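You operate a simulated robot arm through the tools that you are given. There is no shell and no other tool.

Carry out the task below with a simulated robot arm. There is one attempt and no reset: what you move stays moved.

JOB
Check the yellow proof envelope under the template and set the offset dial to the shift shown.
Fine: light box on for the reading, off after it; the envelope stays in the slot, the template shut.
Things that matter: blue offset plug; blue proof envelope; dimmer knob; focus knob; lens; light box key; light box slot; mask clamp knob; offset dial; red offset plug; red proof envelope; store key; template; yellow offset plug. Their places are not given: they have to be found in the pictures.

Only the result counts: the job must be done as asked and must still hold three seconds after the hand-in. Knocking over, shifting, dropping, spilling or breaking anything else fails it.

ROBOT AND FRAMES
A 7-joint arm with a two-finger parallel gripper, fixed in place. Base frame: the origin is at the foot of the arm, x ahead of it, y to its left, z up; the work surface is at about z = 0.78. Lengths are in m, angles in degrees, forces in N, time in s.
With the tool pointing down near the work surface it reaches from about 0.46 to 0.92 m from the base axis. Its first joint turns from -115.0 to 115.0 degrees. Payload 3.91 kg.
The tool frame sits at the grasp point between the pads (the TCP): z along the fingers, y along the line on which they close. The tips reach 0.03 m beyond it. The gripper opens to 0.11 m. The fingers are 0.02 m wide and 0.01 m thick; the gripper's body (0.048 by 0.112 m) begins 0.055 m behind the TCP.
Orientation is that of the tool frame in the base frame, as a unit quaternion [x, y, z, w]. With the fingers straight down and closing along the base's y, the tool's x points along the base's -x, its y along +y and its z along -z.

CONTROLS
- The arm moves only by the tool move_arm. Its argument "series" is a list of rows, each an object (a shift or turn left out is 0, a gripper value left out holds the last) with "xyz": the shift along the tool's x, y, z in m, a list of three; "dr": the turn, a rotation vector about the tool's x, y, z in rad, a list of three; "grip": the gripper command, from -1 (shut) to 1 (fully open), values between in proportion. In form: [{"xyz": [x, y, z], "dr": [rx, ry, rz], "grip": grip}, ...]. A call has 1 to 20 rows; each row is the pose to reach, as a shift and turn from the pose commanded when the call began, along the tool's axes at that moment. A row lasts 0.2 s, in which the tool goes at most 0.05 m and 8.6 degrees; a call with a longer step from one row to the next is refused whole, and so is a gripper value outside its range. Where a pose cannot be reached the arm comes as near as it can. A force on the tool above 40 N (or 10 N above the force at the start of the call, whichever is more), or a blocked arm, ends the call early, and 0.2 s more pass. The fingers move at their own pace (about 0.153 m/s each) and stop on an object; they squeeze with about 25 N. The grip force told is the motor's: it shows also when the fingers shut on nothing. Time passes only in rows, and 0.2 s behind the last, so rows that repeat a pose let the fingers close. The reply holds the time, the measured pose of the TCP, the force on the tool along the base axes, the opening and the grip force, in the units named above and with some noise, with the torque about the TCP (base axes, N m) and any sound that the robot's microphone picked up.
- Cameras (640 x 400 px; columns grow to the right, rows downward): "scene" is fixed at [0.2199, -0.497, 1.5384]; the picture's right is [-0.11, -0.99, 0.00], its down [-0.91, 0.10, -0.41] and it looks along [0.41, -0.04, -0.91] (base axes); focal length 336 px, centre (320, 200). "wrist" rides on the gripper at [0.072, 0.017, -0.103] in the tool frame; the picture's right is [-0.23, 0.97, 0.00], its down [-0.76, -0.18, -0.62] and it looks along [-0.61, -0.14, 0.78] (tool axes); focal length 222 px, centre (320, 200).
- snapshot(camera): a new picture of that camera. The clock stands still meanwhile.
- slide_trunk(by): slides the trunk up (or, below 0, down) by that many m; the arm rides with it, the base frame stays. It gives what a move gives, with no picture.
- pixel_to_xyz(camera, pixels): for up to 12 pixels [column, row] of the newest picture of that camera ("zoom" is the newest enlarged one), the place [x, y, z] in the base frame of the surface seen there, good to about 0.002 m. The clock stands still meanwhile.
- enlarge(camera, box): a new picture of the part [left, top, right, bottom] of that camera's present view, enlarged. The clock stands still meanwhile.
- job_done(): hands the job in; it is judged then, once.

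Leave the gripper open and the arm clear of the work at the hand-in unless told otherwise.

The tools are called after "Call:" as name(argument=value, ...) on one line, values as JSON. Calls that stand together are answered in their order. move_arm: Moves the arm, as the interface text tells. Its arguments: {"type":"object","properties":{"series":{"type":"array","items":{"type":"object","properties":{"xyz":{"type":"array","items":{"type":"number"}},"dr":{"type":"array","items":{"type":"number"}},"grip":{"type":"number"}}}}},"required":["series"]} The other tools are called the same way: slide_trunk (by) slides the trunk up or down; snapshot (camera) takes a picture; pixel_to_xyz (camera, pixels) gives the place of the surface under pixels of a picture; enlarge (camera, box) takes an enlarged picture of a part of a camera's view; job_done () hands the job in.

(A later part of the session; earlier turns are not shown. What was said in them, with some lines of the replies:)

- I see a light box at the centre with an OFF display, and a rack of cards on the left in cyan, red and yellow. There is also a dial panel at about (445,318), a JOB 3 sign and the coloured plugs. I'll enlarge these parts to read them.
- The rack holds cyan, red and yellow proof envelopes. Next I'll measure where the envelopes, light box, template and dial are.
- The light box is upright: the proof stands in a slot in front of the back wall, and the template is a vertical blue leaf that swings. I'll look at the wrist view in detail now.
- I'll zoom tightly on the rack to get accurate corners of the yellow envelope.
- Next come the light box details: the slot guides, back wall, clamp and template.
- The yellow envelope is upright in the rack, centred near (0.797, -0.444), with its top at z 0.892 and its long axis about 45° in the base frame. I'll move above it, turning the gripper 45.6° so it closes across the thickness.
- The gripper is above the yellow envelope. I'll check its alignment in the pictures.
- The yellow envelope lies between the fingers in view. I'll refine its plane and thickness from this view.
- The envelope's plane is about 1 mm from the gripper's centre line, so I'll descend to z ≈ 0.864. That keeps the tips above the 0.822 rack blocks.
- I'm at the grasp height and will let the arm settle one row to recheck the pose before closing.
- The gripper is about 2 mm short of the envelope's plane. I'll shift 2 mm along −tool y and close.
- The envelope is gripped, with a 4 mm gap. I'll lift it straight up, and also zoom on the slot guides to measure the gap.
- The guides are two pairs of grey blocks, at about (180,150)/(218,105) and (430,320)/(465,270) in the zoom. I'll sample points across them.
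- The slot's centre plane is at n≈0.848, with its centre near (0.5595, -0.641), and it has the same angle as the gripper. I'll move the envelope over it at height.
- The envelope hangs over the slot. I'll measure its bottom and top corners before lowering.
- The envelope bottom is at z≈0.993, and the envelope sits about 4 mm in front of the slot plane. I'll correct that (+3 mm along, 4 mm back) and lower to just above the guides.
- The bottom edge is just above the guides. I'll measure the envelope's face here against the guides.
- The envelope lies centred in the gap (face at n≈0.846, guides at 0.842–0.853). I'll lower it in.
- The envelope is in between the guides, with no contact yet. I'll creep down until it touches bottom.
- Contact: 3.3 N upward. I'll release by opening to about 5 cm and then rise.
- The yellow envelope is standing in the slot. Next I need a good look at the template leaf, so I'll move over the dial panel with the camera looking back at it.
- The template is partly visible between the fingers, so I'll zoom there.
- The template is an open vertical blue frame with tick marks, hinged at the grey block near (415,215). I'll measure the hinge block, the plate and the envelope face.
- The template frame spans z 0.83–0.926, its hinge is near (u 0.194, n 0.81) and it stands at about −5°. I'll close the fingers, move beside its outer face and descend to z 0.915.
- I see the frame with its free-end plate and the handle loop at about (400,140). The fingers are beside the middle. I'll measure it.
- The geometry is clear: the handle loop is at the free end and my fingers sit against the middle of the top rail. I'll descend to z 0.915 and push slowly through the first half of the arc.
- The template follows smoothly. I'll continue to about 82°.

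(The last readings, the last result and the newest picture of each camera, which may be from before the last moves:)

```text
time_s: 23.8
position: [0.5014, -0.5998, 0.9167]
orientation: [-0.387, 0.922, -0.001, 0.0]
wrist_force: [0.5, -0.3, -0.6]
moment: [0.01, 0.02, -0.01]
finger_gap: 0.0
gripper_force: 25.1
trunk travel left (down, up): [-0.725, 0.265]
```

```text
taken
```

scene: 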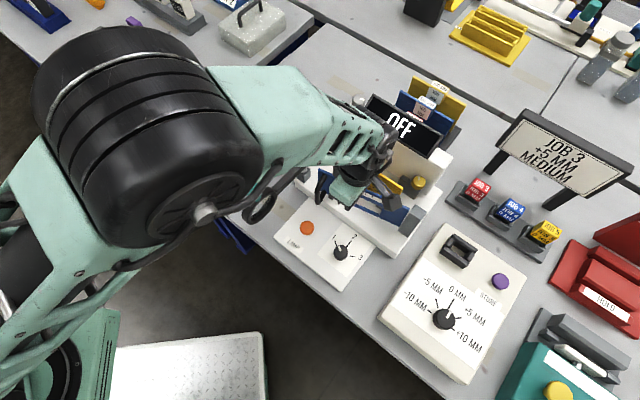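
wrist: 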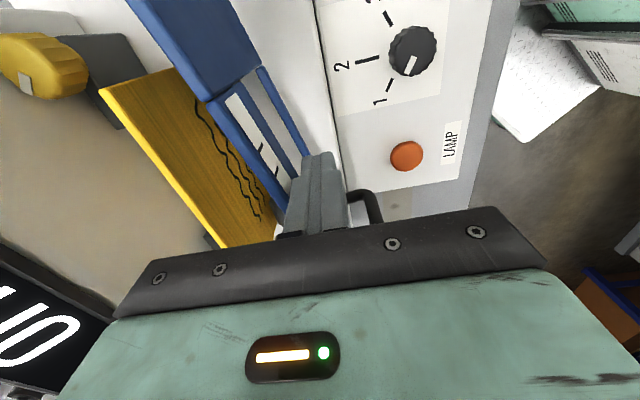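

Nearly shut. I'll continue the last few degrees in small steps and watch the force.

Call:
move_arm(series=[{"xyz": [-0.001, -0.004, 0]}, {"xyz": [-0.002, -0.008, 0]}, {"xyz": [-0.0025, -0.012, 0]}, {"xyz": [-0.0025, -0.012, 0]}])

Call:
enlarge(camera="scene", box=[300, 130, 440, 270])

Call:
snapshot(camera="wrist")

```text
time_s: 24.8
position: [0.5099, -0.6054, 0.9156]
orientation: [-0.388, 0.922, -0.001, -0.001]
wrist_force: [0.2, 0.3, 0.0]
moment: [-0.05, -0.03, -0.05]
finger_gap: 0.0
gripper_force: 25.2
trunk travel left (down, up): [-0.725, 0.265]
```

```text
2.86 times, centred on (370, 200) of scene
```

zoom: 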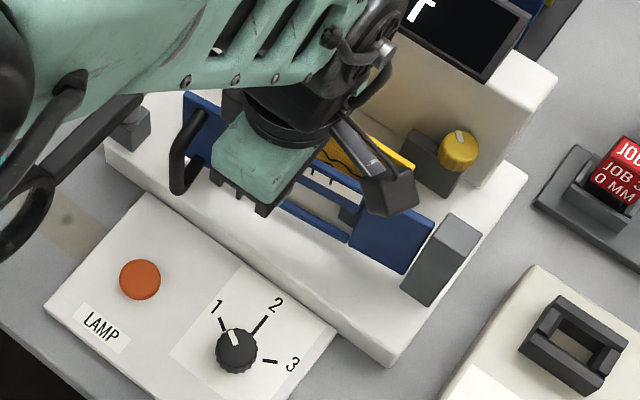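

```text
taken
```

wrist: 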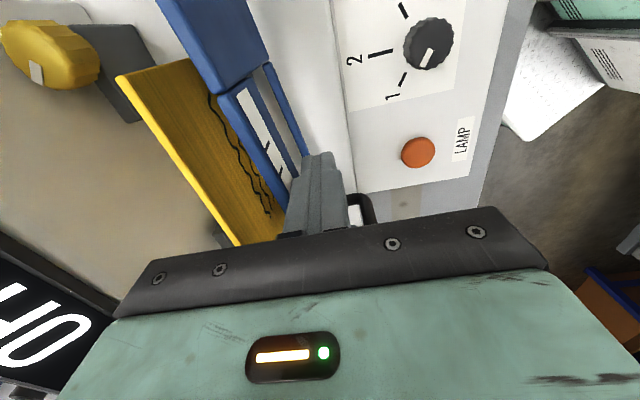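

There is still no resistance. I'll push on in 2–3 mm steps.

Call:
move_arm(series=[{"xyz": [0, -0.002, 0]}, {"xyz": [0, -0.004, 0]}, {"xyz": [0, -0.006, 0]}, {"xyz": [0, -0.006, 0]}])

```text
time_s: 25.8
position: [0.5157, -0.6093, 0.9159]
orientation: [-0.387, 0.922, -0.001, 0.001]
wrist_force: [-0.1, 0.0, -0.4]
moment: [0.02, -0.01, 0.01]
finger_gap: 0.0
gripper_force: 24.3
trunk travel left (down, up): [-0.725, 0.265]
```

Call:
move_arm(series=[{"xyz": [0, -0.002, 0]}, {"xyz": [0, -0.004, 0]}, {"xyz": [0, -0.004, 0]}])

Call:
enlarge(camera="scene", box=[300, 130, 440, 270])

Call:
pixel_to_xyz(camera="zoom", pixels=[[390, 245], [370, 240], [340, 235], [355, 200], [430, 222], [190, 100], [205, 130], [405, 160], [345, 220], [180, 145]])

```text
time_s: 26.6
position: [0.5177, -0.6113, 0.9152]
orientation: [-0.388, 0.922, 0.001, 0.0]
wrist_force: [-0.7, 0.2, -0.1]
moment: [-0.01, 0.0, 0.01]
finger_gap: 0.0001
gripper_force: 24.7
trunk travel left (down, up): [-0.725, 0.265]
```

```text
2.86 times, centred on (370, 200) of scene
```

zoom: 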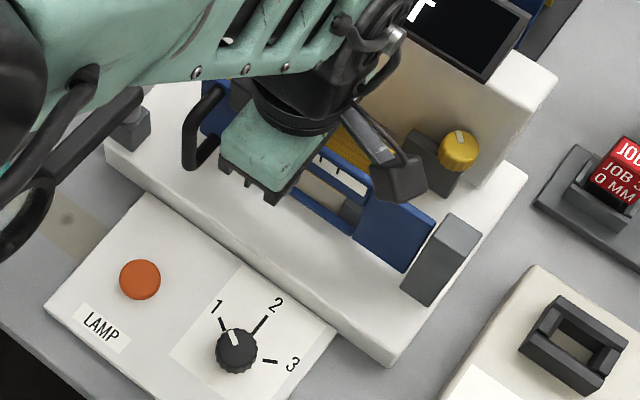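

```text
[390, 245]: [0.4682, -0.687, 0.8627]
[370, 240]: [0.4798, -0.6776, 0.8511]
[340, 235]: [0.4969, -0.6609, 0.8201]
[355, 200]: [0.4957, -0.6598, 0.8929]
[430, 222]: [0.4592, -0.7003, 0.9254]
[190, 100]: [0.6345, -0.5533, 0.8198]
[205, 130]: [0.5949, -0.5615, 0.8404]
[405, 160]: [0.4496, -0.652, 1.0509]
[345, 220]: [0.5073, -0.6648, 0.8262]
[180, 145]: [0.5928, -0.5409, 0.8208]
```

The template face is now at n≈0.815 along its whole length, parallel to the slot. I'll push a little more to find the stop.

Call:
move_arm(series=[{"xyz": [0, -0.002, 0]}, {"xyz": [0, -0.004, 0]}, {"xyz": [0, -0.006, 0]}, {"xyz": [0, -0.006, 0]}])

```text
time_s: 27.6
position: [0.5231, -0.6166, 0.9155]
orientation: [-0.387, 0.922, 0.001, 0.0]
wrist_force: [-2.3, 3.7, 0.1]
moment: [-0.01, -0.05, -0.04]
finger_gap: 0.0
gripper_force: 25.2
trunk travel left (down, up): [-0.725, 0.265]
```

Now there is about 4.4 N of reaction, so the template is at its stop. I'll back off forward and rise, then look.

Call:
move_arm(series=[{"xyz": [0, 0.015, 0]}, {"xyz": [0, 0.04, 0]}, {"xyz": [0, 0.05, -0.03]}, {"xyz": [0, 0.05, -0.07]}, {"xyz": [0, 0.05, -0.11]}, {"xyz": [0, 0.05, -0.15]}, {"xyz": [0.04, 0.05, -0.16]}, {"xyz": [0.08, 0.05, -0.16]}, {"xyz": [0.12, 0.05, -0.16]}, {"xyz": [0.16, 0.05, -0.16]}, {"xyz": [0.2, 0.05, -0.16]}, {"xyz": [0.24, 0.05, -0.16]}, {"xyz": [0.28, 0.05, -0.16]}, {"xyz": [0.28, 0.05, -0.16]}])

Call:
snapshot(camera="scene")

Call:
enlarge(camera="scene", box=[300, 80, 440, 270])

```text
time_s: 30.6
position: [0.2933, -0.7815, 1.0753]
orientation: [-0.387, 0.922, 0.0, 0.0]
wrist_force: [0.0, -0.3, 0.6]
moment: [-0.04, 0.0, 0.0]
finger_gap: 0.0003
gripper_force: 25.2
trunk travel left (down, up): [-0.725, 0.265]
```

```text
taken
```

scene: 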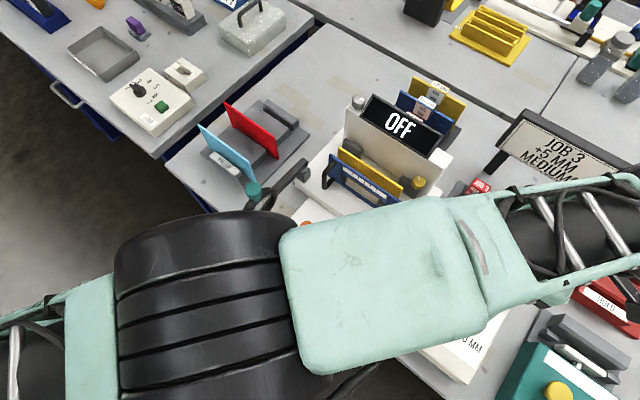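

```text
2.11 times, centred on (370, 175) of scene
```

zoom: 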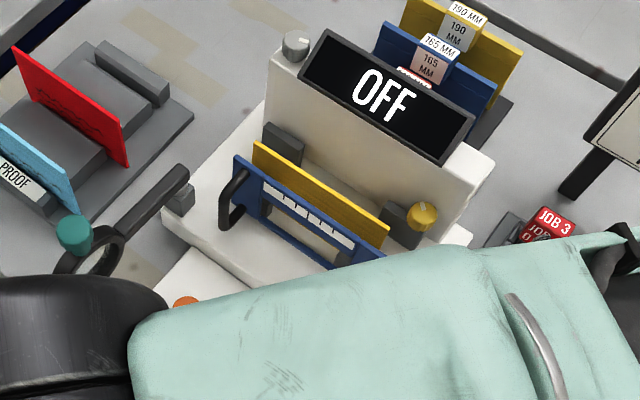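

The template is shut over the envelope. Next is the lamp key, so I'll first measure the lens ring and the orange button region to keep clear of them.

Call:
pixel_to_xyz(camera="scene", pixels=[[276, 190], [270, 187], [285, 183], [300, 168], [254, 188], [250, 186], [300, 222], [306, 222], [262, 188], [247, 205]])

Call:
enlarge(camera="scene", box=[230, 140, 330, 230])

```text
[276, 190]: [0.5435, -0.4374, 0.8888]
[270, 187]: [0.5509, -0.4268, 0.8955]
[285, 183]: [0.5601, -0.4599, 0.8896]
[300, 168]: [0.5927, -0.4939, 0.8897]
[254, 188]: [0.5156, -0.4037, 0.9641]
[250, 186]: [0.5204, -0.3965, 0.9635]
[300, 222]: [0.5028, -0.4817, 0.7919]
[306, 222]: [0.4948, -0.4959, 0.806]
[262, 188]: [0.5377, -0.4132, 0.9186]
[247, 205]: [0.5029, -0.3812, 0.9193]
```

```text
4.44 times, centred on (280, 185) of scene
```

zoom: 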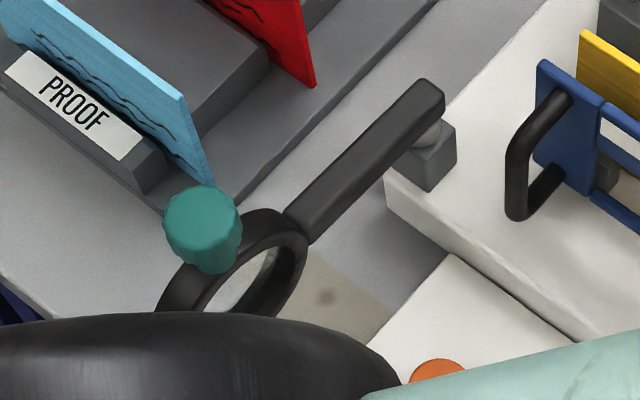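

The lens ring stays more than 1.5 cm from the hand's footprint when it's over the button. I'll move above the orange LAMP button at about (0.4815, -0.494).

Call:
move_arm(series=[{"xyz": [-0.04, 0.008, 0]}, {"xyz": [-0.08, 0.016, 0]}, {"xyz": [-0.12, 0.024, 0]}, {"xyz": [-0.16, 0.032, 0]}, {"xyz": [-0.2, 0.04, 0]}, {"xyz": [-0.24, 0.048, 0]}, {"xyz": [-0.28, 0.056, 0]}, {"xyz": [-0.31, 0.0615, 0]}, {"xyz": [-0.337, 0.0663, 0]}, {"xyz": [-0.337, 0.0663, 0.04]}, {"xyz": [-0.337, 0.0663, 0.08]}, {"xyz": [-0.337, 0.0663, 0.12]}, {"xyz": [-0.337, 0.0663, 0.12]}])

Call:
snapshot(camera="scene")

Call:
snapshot(camera="wrist")

```text
time_s: 33.4
position: [0.4814, -0.4926, 0.9562]
orientation: [-0.388, 0.922, 0.0, -0.001]
wrist_force: [-0.3, 0.4, -0.4]
moment: [-0.03, -0.02, -0.02]
finger_gap: 0.0
gripper_force: 25.1
trunk travel left (down, up): [-0.725, 0.265]
```

```text
taken
```

scene: 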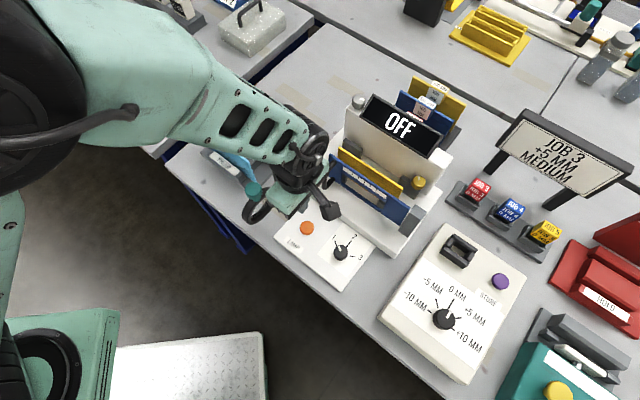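

```text
taken
```

wrist: 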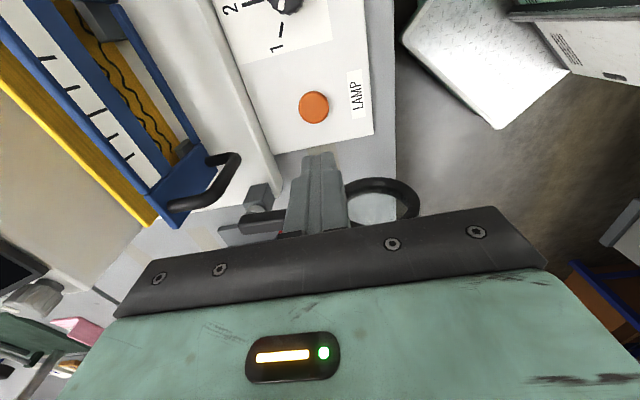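

The wrist view shows the template's five ticks and the orange button at (313,107). I'll measure the button precisely.

Call:
pixel_to_xyz(camera="wrist", pixels=[[313, 107], [303, 100], [323, 112], [313, 95], [313, 119], [290, 120], [318, 155], [375, 183], [345, 190], [400, 195]])

Call:
enlarge(camera="wrist", box=[0, 0, 260, 230])

```text
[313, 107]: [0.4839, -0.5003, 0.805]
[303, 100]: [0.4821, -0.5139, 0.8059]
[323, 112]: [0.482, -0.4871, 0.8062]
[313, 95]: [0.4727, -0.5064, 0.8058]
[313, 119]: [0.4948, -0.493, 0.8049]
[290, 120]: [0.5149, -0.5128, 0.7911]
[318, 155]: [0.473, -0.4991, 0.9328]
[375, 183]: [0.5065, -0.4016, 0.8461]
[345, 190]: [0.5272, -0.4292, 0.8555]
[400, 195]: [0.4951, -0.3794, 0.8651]
```

```text
1.74 times, centred on (130, 115) of wrist
```

zoom: 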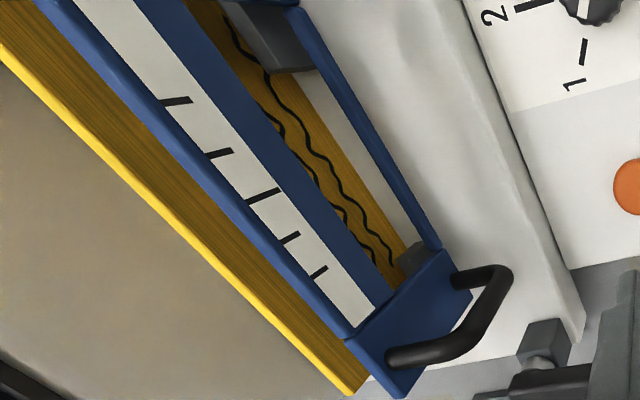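

The button's centre is (0.4835, -0.500, 0.805). I'll shift over it and descend to just above it.

Call:
move_arm(series=[{"xyz": [0.004, -0.0066, 0.03]}, {"xyz": [0.004, -0.0066, 0.07]}, {"xyz": [0.004, -0.0066, 0.1]}, {"xyz": [0.004, -0.0066, 0.113]}, {"xyz": [0.004, -0.0066, 0.113]}])

Call:
move_arm(series=[{"xyz": [0, 0, 0.003]}, {"xyz": [0, 0, 0.006]}, {"xyz": [0, 0, 0.009]}, {"xyz": [0, 0, 0.011]}, {"xyz": [0, 0, 0.011]}])

Call:
snapshot(camera="scene")

```text
time_s: 34.6
position: [0.4842, -0.5014, 0.8428]
orientation: [-0.388, 0.922, 0.0, 0.0]
wrist_force: [-0.7, -0.4, 0.0]
moment: [-0.01, -0.01, 0.02]
finger_gap: 0.0
gripper_force: 24.7
trunk travel left (down, up): [-0.725, 0.265]
```

```text
time_s: 35.8
position: [0.4831, -0.5016, 0.8316]
orientation: [-0.387, 0.922, -0.001, 0.001]
wrist_force: [1.4, -1.9, 3.8]
moment: [-0.05, -0.04, 0.01]
finger_gap: 0.0
gripper_force: 25.1
trunk travel left (down, up): [-0.725, 0.265]
heard: click
```

```text
taken
```

scene: 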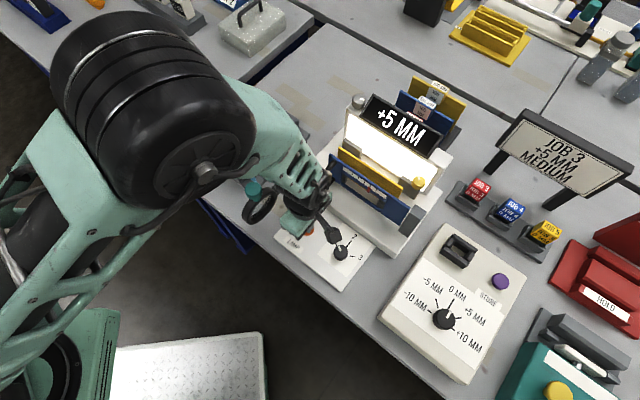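

It clicked, and the display now reads "+5 MM" with the light on. I'll raise the hand and compare with the mark under the template.

Call:
move_arm(series=[{"xyz": [0, 0, -0.02]}, {"xyz": [0, 0, -0.06]}, {"xyz": [0, 0, -0.1]}, {"xyz": [0, 0, -0.125]}, {"xyz": [0, 0, -0.125]}])

Call:
enlarge(camera="scene", box=[320, 80, 450, 230])

Call:
enlarge(camera="wrist", box=[0, 0, 260, 230])

```text
time_s: 37.0
position: [0.482, -0.4994, 0.956]
orientation: [-0.388, 0.922, 0.0, 0.0]
wrist_force: [-0.9, 0.2, 0.2]
moment: [-0.03, -0.01, 0.0]
finger_gap: 0.0
gripper_force: 24.9
trunk travel left (down, up): [-0.725, 0.265]
```

```text
2.67 times, centred on (385, 155) of scene
```

zoom: 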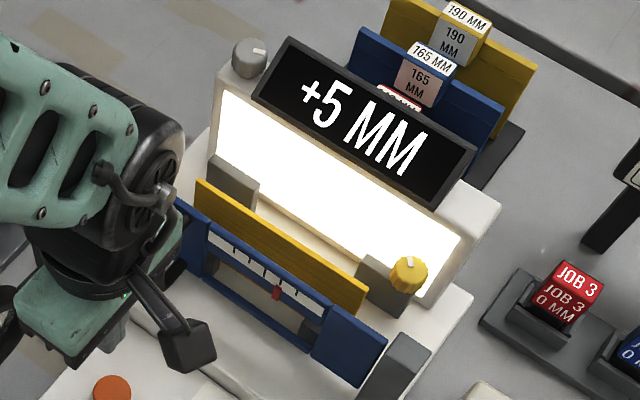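

```text
1.74 times, centred on (130, 115) of wrist
```

zoom: 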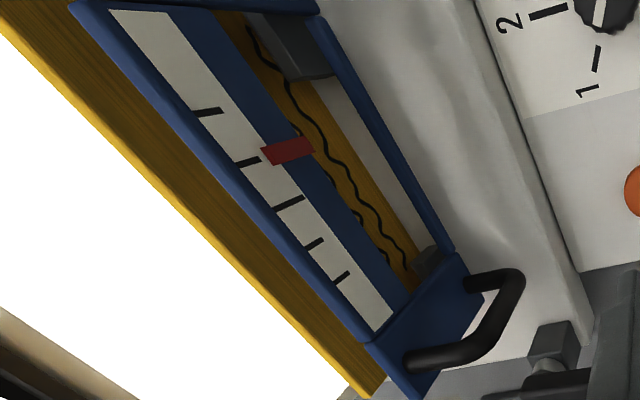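

A red mark sits at the tick one step right of the long centre tick, and the display reads +5 MM, so the two agree. Next I'll turn the lamp off by pressing the key again.

Call:
move_arm(series=[{"xyz": [0.001, -0.0005, 0.03]}, {"xyz": [0.001, -0.0005, 0.07]}, {"xyz": [0.001, -0.0005, 0.1]}, {"xyz": [0.001, -0.0005, 0.113]}, {"xyz": [0.001, -0.0005, 0.117]}, {"xyz": [0.001, -0.0005, 0.121]}, {"xyz": [0.001, -0.0005, 0.1245]}, {"xyz": [0.001, -0.0005, 0.1245]}])

Call:
snapshot(camera="scene")

```text
time_s: 38.8
position: [0.4819, -0.5015, 0.8319]
orientation: [-0.387, 0.922, 0.0, 0.0]
wrist_force: [-1.7, 0.9, 2.7]
moment: [-0.02, 0.06, -0.02]
finger_gap: 0.0
gripper_force: 25.0
trunk travel left (down, up): [-0.725, 0.265]
heard: click
```

```text
taken
```

scene: 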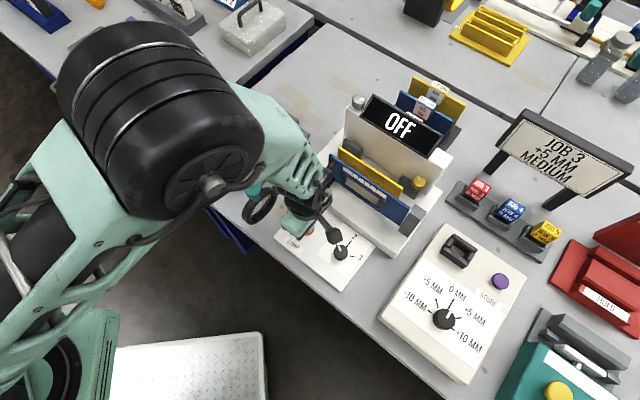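

The lamp is OFF. I'll raise the hand and zoom on the offset dial.

Call:
move_arm(series=[{"xyz": [0, 0, -0.02]}, {"xyz": [0, 0, -0.06]}, {"xyz": [0, 0, -0.1]}, {"xyz": [0, 0, -0.14]}, {"xyz": [0, 0, -0.18]}, {"xyz": [0, 0, -0.22]}, {"xyz": [0, 0, -0.24]}, {"xyz": [0, 0, -0.24]}])

Call:
enlarge(camera="scene", box=[395, 265, 500, 360])

```text
time_s: 40.6
position: [0.4825, -0.5017, 1.071]
orientation: [-0.388, 0.922, 0.0, 0.0]
wrist_force: [-0.4, 0.3, 0.9]
moment: [-0.06, -0.02, -0.03]
finger_gap: 0.0
gripper_force: 25.4
trunk travel left (down, up): [-0.725, 0.265]
```

```text
4.21 times, centred on (448, 312) of scene
```

zoom: 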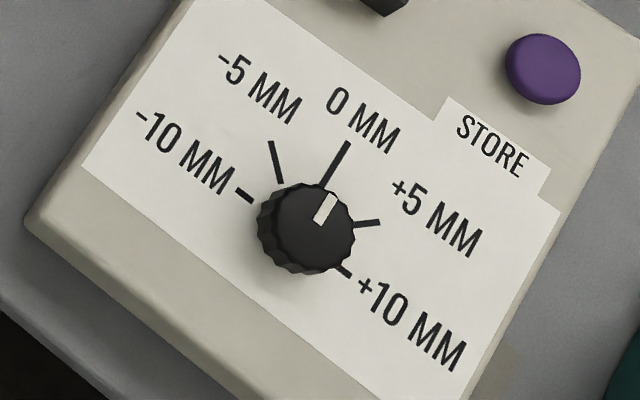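

The dial points at 0 MM, and +5 is one tick clockwise. I'll measure the ticks, knob rim and pointer.

Call:
pixel_to_xyz(camera="zoom", pixels=[[347, 143], [328, 180], [379, 221], [358, 225], [271, 142], [281, 180], [237, 190], [252, 201], [351, 276], [340, 268]])

Call:
pixel_to_xyz(camera="zoom", pixels=[[305, 228], [330, 198], [320, 219], [263, 205], [350, 232], [290, 190], [318, 262], [275, 245], [340, 255], [300, 268]])

```text
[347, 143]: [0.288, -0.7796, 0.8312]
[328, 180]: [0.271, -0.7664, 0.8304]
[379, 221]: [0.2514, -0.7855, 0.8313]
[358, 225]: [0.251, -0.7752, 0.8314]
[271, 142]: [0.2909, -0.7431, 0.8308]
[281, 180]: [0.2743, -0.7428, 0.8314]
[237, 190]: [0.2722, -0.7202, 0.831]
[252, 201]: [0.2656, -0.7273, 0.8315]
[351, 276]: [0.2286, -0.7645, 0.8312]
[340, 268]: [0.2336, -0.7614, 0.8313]
```

```text
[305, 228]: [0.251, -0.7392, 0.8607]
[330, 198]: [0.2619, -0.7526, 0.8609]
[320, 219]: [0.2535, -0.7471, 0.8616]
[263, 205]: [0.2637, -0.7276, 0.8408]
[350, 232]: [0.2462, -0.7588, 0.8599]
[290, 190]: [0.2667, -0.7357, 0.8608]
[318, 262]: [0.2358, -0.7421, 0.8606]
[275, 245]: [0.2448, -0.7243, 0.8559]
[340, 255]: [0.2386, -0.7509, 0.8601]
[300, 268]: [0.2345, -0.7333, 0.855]
```

The knob's centre is about (0.251, -0.743), with radius about 18 mm and top at 0.861. Ticks are 45° apart: 0 is along the panel's back direction and +5 is 45° clockwise. I'll open the gripper to 6 cm and move above the knob.

Call:
move_arm(series=[{"xyz": [0.04, 0, 0], "grip": 0.1}, {"xyz": [0.08, -0.001, 0]}, {"xyz": [0.12, -0.001, 0]}, {"xyz": [0.16, -0.002, 0]}, {"xyz": [0.2, -0.002, 0]}, {"xyz": [0.24, -0.0025, 0]}, {"xyz": [0.28, -0.003, 0]}, {"xyz": [0.31, -0.0032, 0]}, {"xyz": [0.3344, -0.0032, 0]}, {"xyz": [0.3344, -0.0032, 0.04]}, {"xyz": [0.3344, -0.0032, 0.08]}, {"xyz": [0.3344, -0.0032, 0.12]}, {"xyz": [0.3344, -0.0032, 0.12]}])

Call:
snapshot(camera="wrist")

Call:
snapshot(camera="scene")

```text
time_s: 43.4
position: [0.2501, -0.7456, 0.9508]
orientation: [-0.387, 0.922, 0.0, -0.001]
wrist_force: [0.0, -0.2, 0.9]
moment: [-0.03, 0.0, 0.0]
finger_gap: 0.0606
gripper_force: 0.1
trunk travel left (down, up): [-0.725, 0.265]
```

```text
taken
```

wrist: 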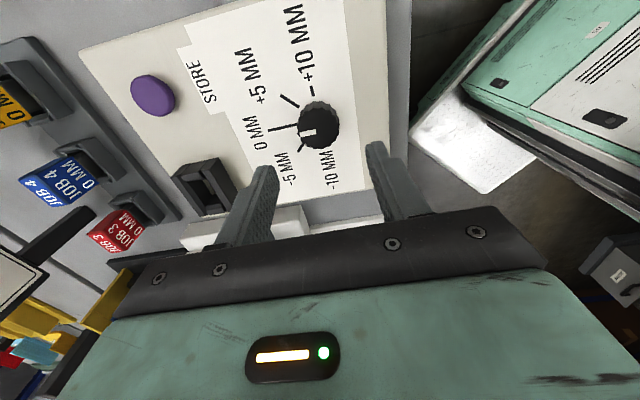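

```text
taken
```

scene: 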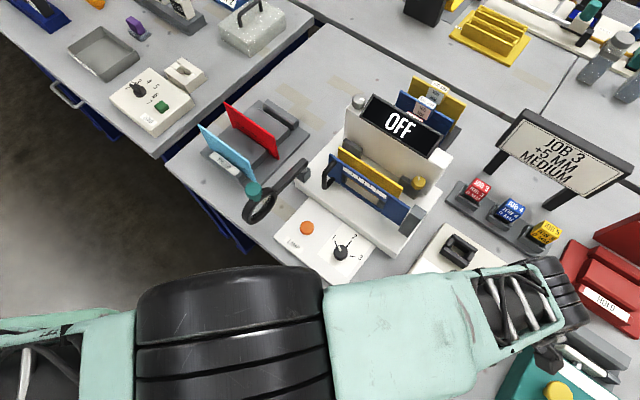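

Measuring the knob from the wrist view, where it appears at about (318,125).

Call:
enlarge(camera="wrist", box=[260, 70, 380, 170])

Call:
pixel_to_xyz(camera="zoom", pixels=[[320, 225], [240, 230], [200, 235], [310, 175], [390, 230], [300, 270], [345, 180], [270, 190], [380, 265], [370, 190]])

```text
4.00 times, centred on (320, 120) of wrist
```

zoom: 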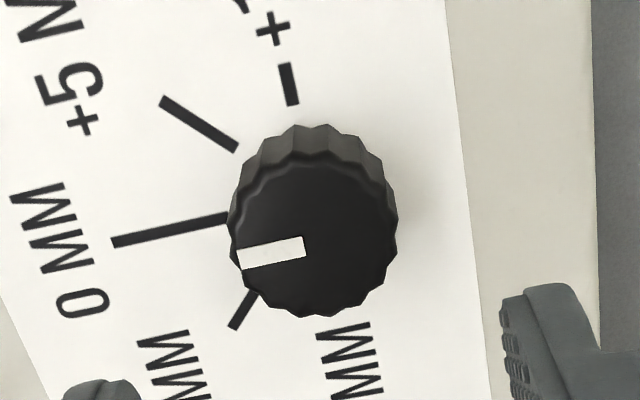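

```text
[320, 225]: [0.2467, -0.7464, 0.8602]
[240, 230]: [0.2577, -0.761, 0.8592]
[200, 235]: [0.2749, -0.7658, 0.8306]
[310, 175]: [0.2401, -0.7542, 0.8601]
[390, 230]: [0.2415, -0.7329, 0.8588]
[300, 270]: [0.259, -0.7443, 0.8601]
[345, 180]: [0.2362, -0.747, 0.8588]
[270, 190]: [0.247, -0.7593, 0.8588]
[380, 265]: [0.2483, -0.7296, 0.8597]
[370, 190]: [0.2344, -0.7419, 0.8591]
```

The TCP is within about 1 mm of the knob centre. I'll descend to z≈0.866 (tips at 0.836) and close on the knob.

Call:
move_arm(series=[{"xyz": [0, 0, 0.03]}, {"xyz": [0, 0, 0.06]}, {"xyz": [0, 0, 0.077]}, {"xyz": [0, 0, 0.085]}, {"xyz": [0, 0, 0.085]}, {"xyz": [0, 0, 0.085], "grip": -0.2}, {"xyz": [0, 0, 0.085], "grip": -0.5}, {"xyz": [0, 0, 0.085], "grip": -1}, {"xyz": [0, 0, 0.085], "grip": -1}])

```text
time_s: 45.4
position: [0.2509, -0.7456, 0.8655]
orientation: [-0.387, 0.922, -0.002, 0.0]
wrist_force: [8.1, -9.7, -3.8]
moment: [-0.19, 0.37, 0.02]
finger_gap: 0.0375
gripper_force: 44.5
trunk travel left (down, up): [-0.725, 0.265]
```

I'm gripping the knob with a 37.5 mm gap. A side force of about 12 N toward the back says I'm about a millimetre off-centre, so I'll ease that first.

Call:
move_arm(series=[{"xyz": [0, -0.001, 0]}, {"xyz": [0, -0.0015, 0]}, {"xyz": [0, -0.0015, 0]}])

```text
time_s: 46.2
position: [0.2512, -0.7452, 0.8655]
orientation: [-0.387, 0.922, 0.0, 0.0]
wrist_force: [7.1, -9.3, -6.0]
moment: [-1.2, 0.03, 0.02]
finger_gap: 0.0377
gripper_force: 45.5
trunk travel left (down, up): [-0.725, 0.265]
```

I'll hold for a moment and re-read the forces.

Call:
move_arm(series=[{"xyz": [0, 0, 0]}, {"xyz": [0, 0, 0]}])

Call:
enlarge(camera="wrist", box=[200, 80, 440, 240])

```text
time_s: 46.8
position: [0.2506, -0.7454, 0.8653]
orientation: [-0.387, 0.922, 0.0, 0.0]
wrist_force: [7.2, -9.7, -5.6]
moment: [-0.79, -0.47, 0.03]
finger_gap: 0.0378
gripper_force: 44.9
trunk travel left (down, up): [-0.725, 0.265]
```

```text
2.50 times, centred on (320, 160) of wrist
```

zoom: 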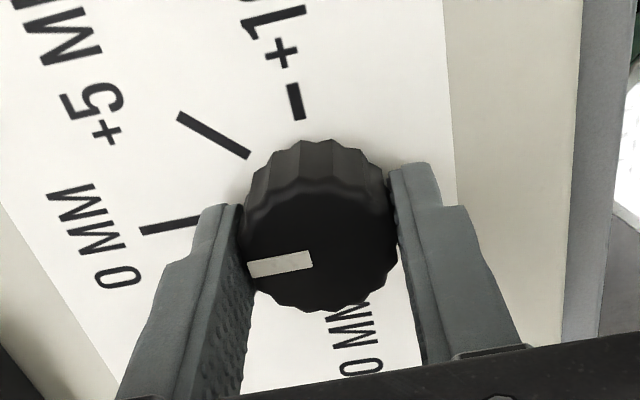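

The fingers sit on both sides of the knob. I'll turn it clockwise by about 22° first and check.

Call:
move_arm(series=[{"dr": [0, 0, 0.1]}, {"dr": [0, 0, 0.2]}, {"dr": [0, 0, 0.3]}, {"dr": [0, 0, 0.4]}, {"dr": [0, 0, 0.4]}])

Call:
snapshot(camera="wrist")

```text
time_s: 48.0
position: [0.251, -0.7459, 0.867]
orientation: [-0.196, 0.981, 0.001, 0.0]
wrist_force: [5.6, -16.6, -13.9]
moment: [-0.94, -0.68, 0.02]
finger_gap: 0.0378
gripper_force: 44.8
trunk travel left (down, up): [-0.725, 0.265]
```

```text
taken
```

wrist: 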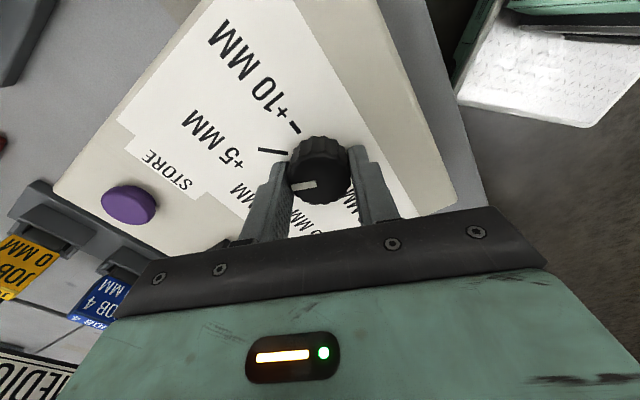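

The pointer follows the gripper. I'll continue to the full 45°, easing slightly toward the knob axis to relieve the load.

Call:
move_arm(series=[{"xyz": [0, -0.001, 0.001], "dr": [0, 0, 0.1]}, {"xyz": [0, -0.0015, 0.001], "dr": [0, 0, 0.2]}, {"xyz": [0, -0.0015, 0.001], "dr": [0, 0, 0.3]}, {"xyz": [0, -0.0015, 0.001], "dr": [0, 0, 0.385]}, {"xyz": [0, -0.0015, 0.001], "dr": [0, 0, 0.385]}])

Call:
enlarge(camera="wrist", box=[180, 20, 440, 240])

```text
time_s: 49.2
position: [0.2522, -0.7464, 0.8664]
orientation: [-0.004, 1.0, 0.001, 0.0]
wrist_force: [3.5, -2.7, -6.3]
moment: [-0.45, -0.33, -0.02]
finger_gap: 0.0376
gripper_force: 44.7
trunk travel left (down, up): [-0.725, 0.265]
```

```text
1.82 times, centred on (310, 130) of wrist
```

zoom: 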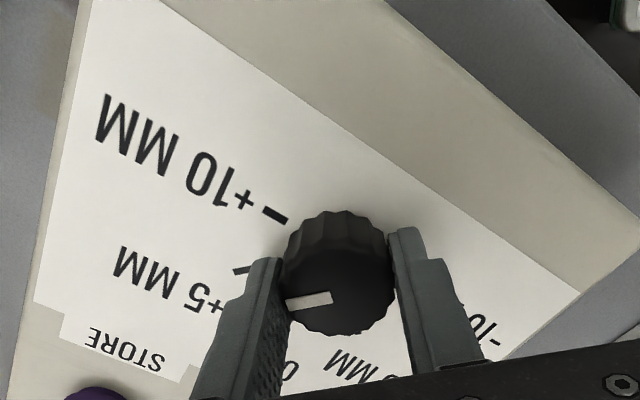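

It has turned the full 45°. I'll release and rise, then check the pointer.

Call:
move_arm(series=[{"grip": -0.25}, {"grip": 0.1}, {"grip": 0.1}, {"xyz": [0, 0, -0.03]}, {"xyz": [0, 0, -0.07]}, {"xyz": [0, 0, -0.1]}, {"xyz": [0, 0, -0.1]}])

Call:
snapshot(camera="wrist")

Call:
enlarge(camera="wrist", box=[220, 40, 400, 180])

```text
time_s: 50.8
position: [0.2518, -0.7463, 0.9676]
orientation: [-0.005, 1.0, 0.0, 0.0]
wrist_force: [0.3, -1.1, 0.5]
moment: [0.0, 0.01, 0.0]
finger_gap: 0.0606
gripper_force: 0.1
trunk travel left (down, up): [-0.725, 0.265]
```

```text
taken
```

wrist: 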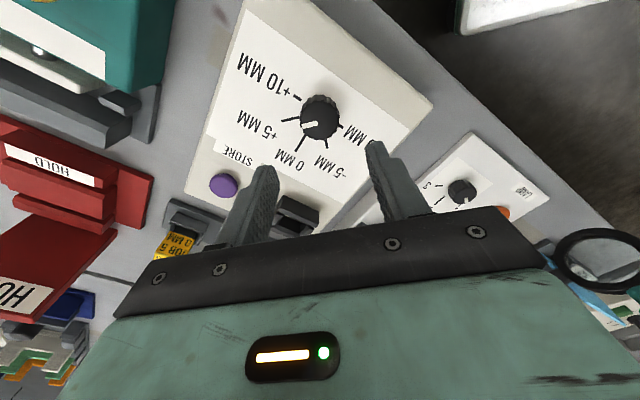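

```text
2.86 times, centred on (310, 110) of wrist
```

zoom: 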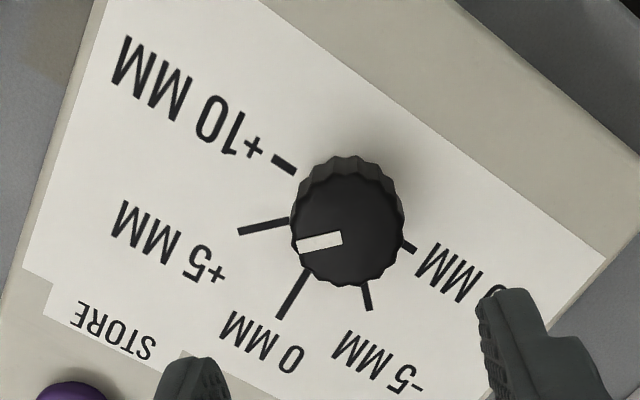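

The pointer is parallel to the +5 tick, and the offset between them is parallax. I'll confirm with coordinates, then move the arm clear for a full check.

Call:
pixel_to_xyz(camera="zoom", pixels=[[340, 239], [302, 246], [238, 233], [286, 222], [347, 233]])

Call:
move_arm(series=[{"xyz": [0, 0, -0.04], "grip": 0.5}, {"xyz": [0, 0, -0.08], "grip": 1}, {"xyz": [0, 0, -0.12]}, {"xyz": [-0.03, 0.04, -0.15]}, {"xyz": [-0.05, 0.08, -0.17]}, {"xyz": [-0.08, 0.115, -0.18]}, {"xyz": [-0.11, 0.15, -0.18]}, {"xyz": [-0.14, 0.185, -0.18]}, {"xyz": [-0.17, 0.22, -0.18]}, {"xyz": [-0.2, 0.25, -0.18]}, {"xyz": [-0.23, 0.285, -0.18]}, {"xyz": [-0.26, 0.32, -0.18]}, {"xyz": [-0.28, 0.355, -0.18]}, {"xyz": [-0.3, 0.38, -0.18]}, {"xyz": [-0.3, 0.38, -0.18]}])

Call:
snapshot(camera="scene")

Call:
enlarge(camera="scene", box=[370, 220, 530, 380])

```text
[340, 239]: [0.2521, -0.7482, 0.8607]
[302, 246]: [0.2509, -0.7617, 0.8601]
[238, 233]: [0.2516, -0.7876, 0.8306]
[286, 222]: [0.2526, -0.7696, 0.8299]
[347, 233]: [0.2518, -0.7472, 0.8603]
```

```text
refused: row 4 steps farther than a row can; nothing moved
```

```text
taken
```

scene: 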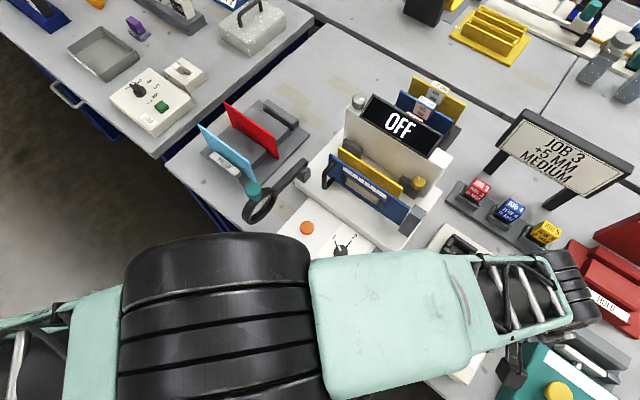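

```text
2.50 times, centred on (450, 300) of scene
```

zoom: 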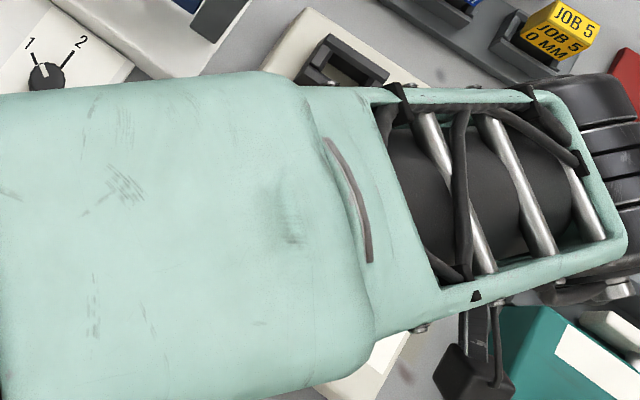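

The pointer runs along x≈0.2515, the same line as the +5 tick, so it's set. That last move was refused for too long a step and nothing moved, so I'll resend it in smaller steps to get the arm clear.

Call:
move_arm(series=[{"xyz": [0, 0, -0.04], "grip": 0.5}, {"xyz": [0, 0, -0.08], "grip": 1}, {"xyz": [0, 0, -0.12]}, {"xyz": [0, 0, -0.16]}, {"xyz": [0, 0, -0.19]}, {"xyz": [-0.025, 0.03, -0.19]}, {"xyz": [-0.05, 0.06, -0.19]}, {"xyz": [-0.075, 0.09, -0.19]}, {"xyz": [-0.1, 0.12, -0.19]}, {"xyz": [-0.125, 0.15, -0.19]}, {"xyz": [-0.15, 0.18, -0.19]}, {"xyz": [-0.175, 0.21, -0.19]}, {"xyz": [-0.2, 0.24, -0.19]}, {"xyz": [-0.225, 0.27, -0.19]}, {"xyz": [-0.25, 0.3, -0.19]}, {"xyz": [-0.275, 0.335, -0.19]}, {"xyz": [-0.3, 0.37, -0.19]}, {"xyz": [-0.3, 0.38, -0.19]}, {"xyz": [-0.3, 0.38, -0.19]}])

Call:
snapshot(camera="scene")

Call:
enlarge(camera="scene", box=[370, 220, 530, 380])

Call:
enlarge(camera="scene", box=[270, 80, 470, 270])

```text
time_s: 54.8
position: [0.546, -0.3616, 1.1581]
orientation: [-0.005, 1.0, -0.001, -0.001]
wrist_force: [-0.3, -0.8, 0.2]
moment: [-0.03, 0.04, 0.02]
finger_gap: 0.11
gripper_force: 0.0
trunk travel left (down, up): [-0.725, 0.265]
```

```text
taken
```

scene: 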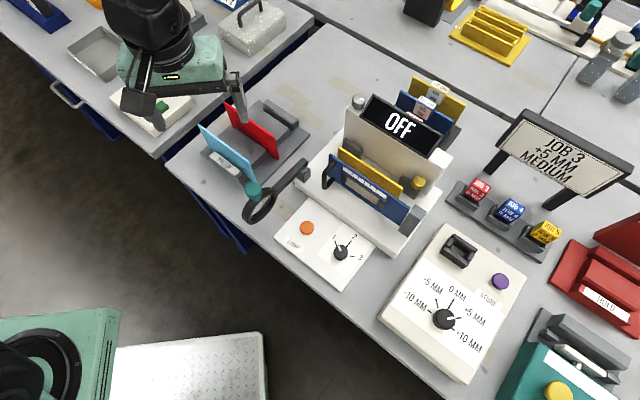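

```text
2.50 times, centred on (450, 300) of scene
```

zoom: 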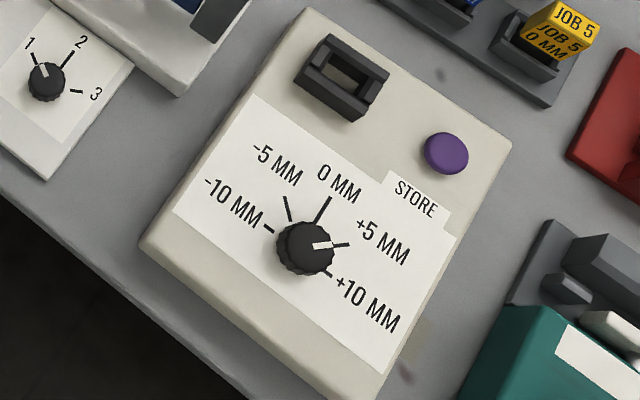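

```text
2.11 times, centred on (370, 175) of scene
```

zoom: 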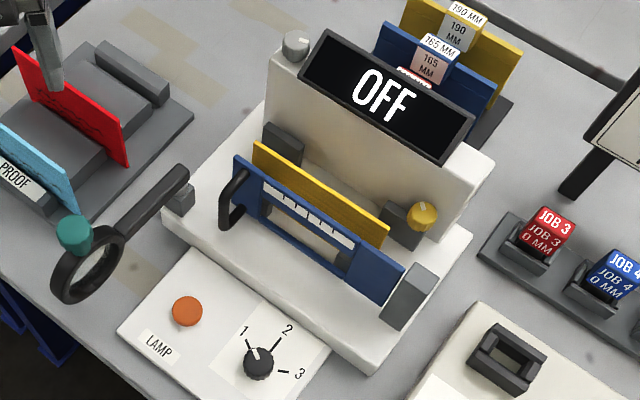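

Everything checks out:
- **Dial:** on +5 MM.
- **Lamp:** display reads OFF.
- **Envelope:** yellow envelope in the slot, with the template shut over it.
- **Dimmer, plugs and other envelopes:** look unchanged.
- **Arm:** clear, with the gripper open.

I'm handing in.

Call:
job_done()

```text
The job is handed in.
```

The offset dial is set to +5 MM, the shift shown for the yellow proof envelope. I've handed the job in, but the hand-in gave no verdict.

- **Reading:** with the light box on and the template shut, the display read +5 MM. The red mark sat one tick right of the template's centre tick, which agrees.
- **Light box:** I switched it off after the reading, and the display shows OFF.
- **Envelope and template:** the yellow envelope is still in the slot with the template shut over it.
- **Everything else:** I left the plugs, store key, lens, other knobs and other envelopes alone. The gripper is open and the arm is clear of the work.
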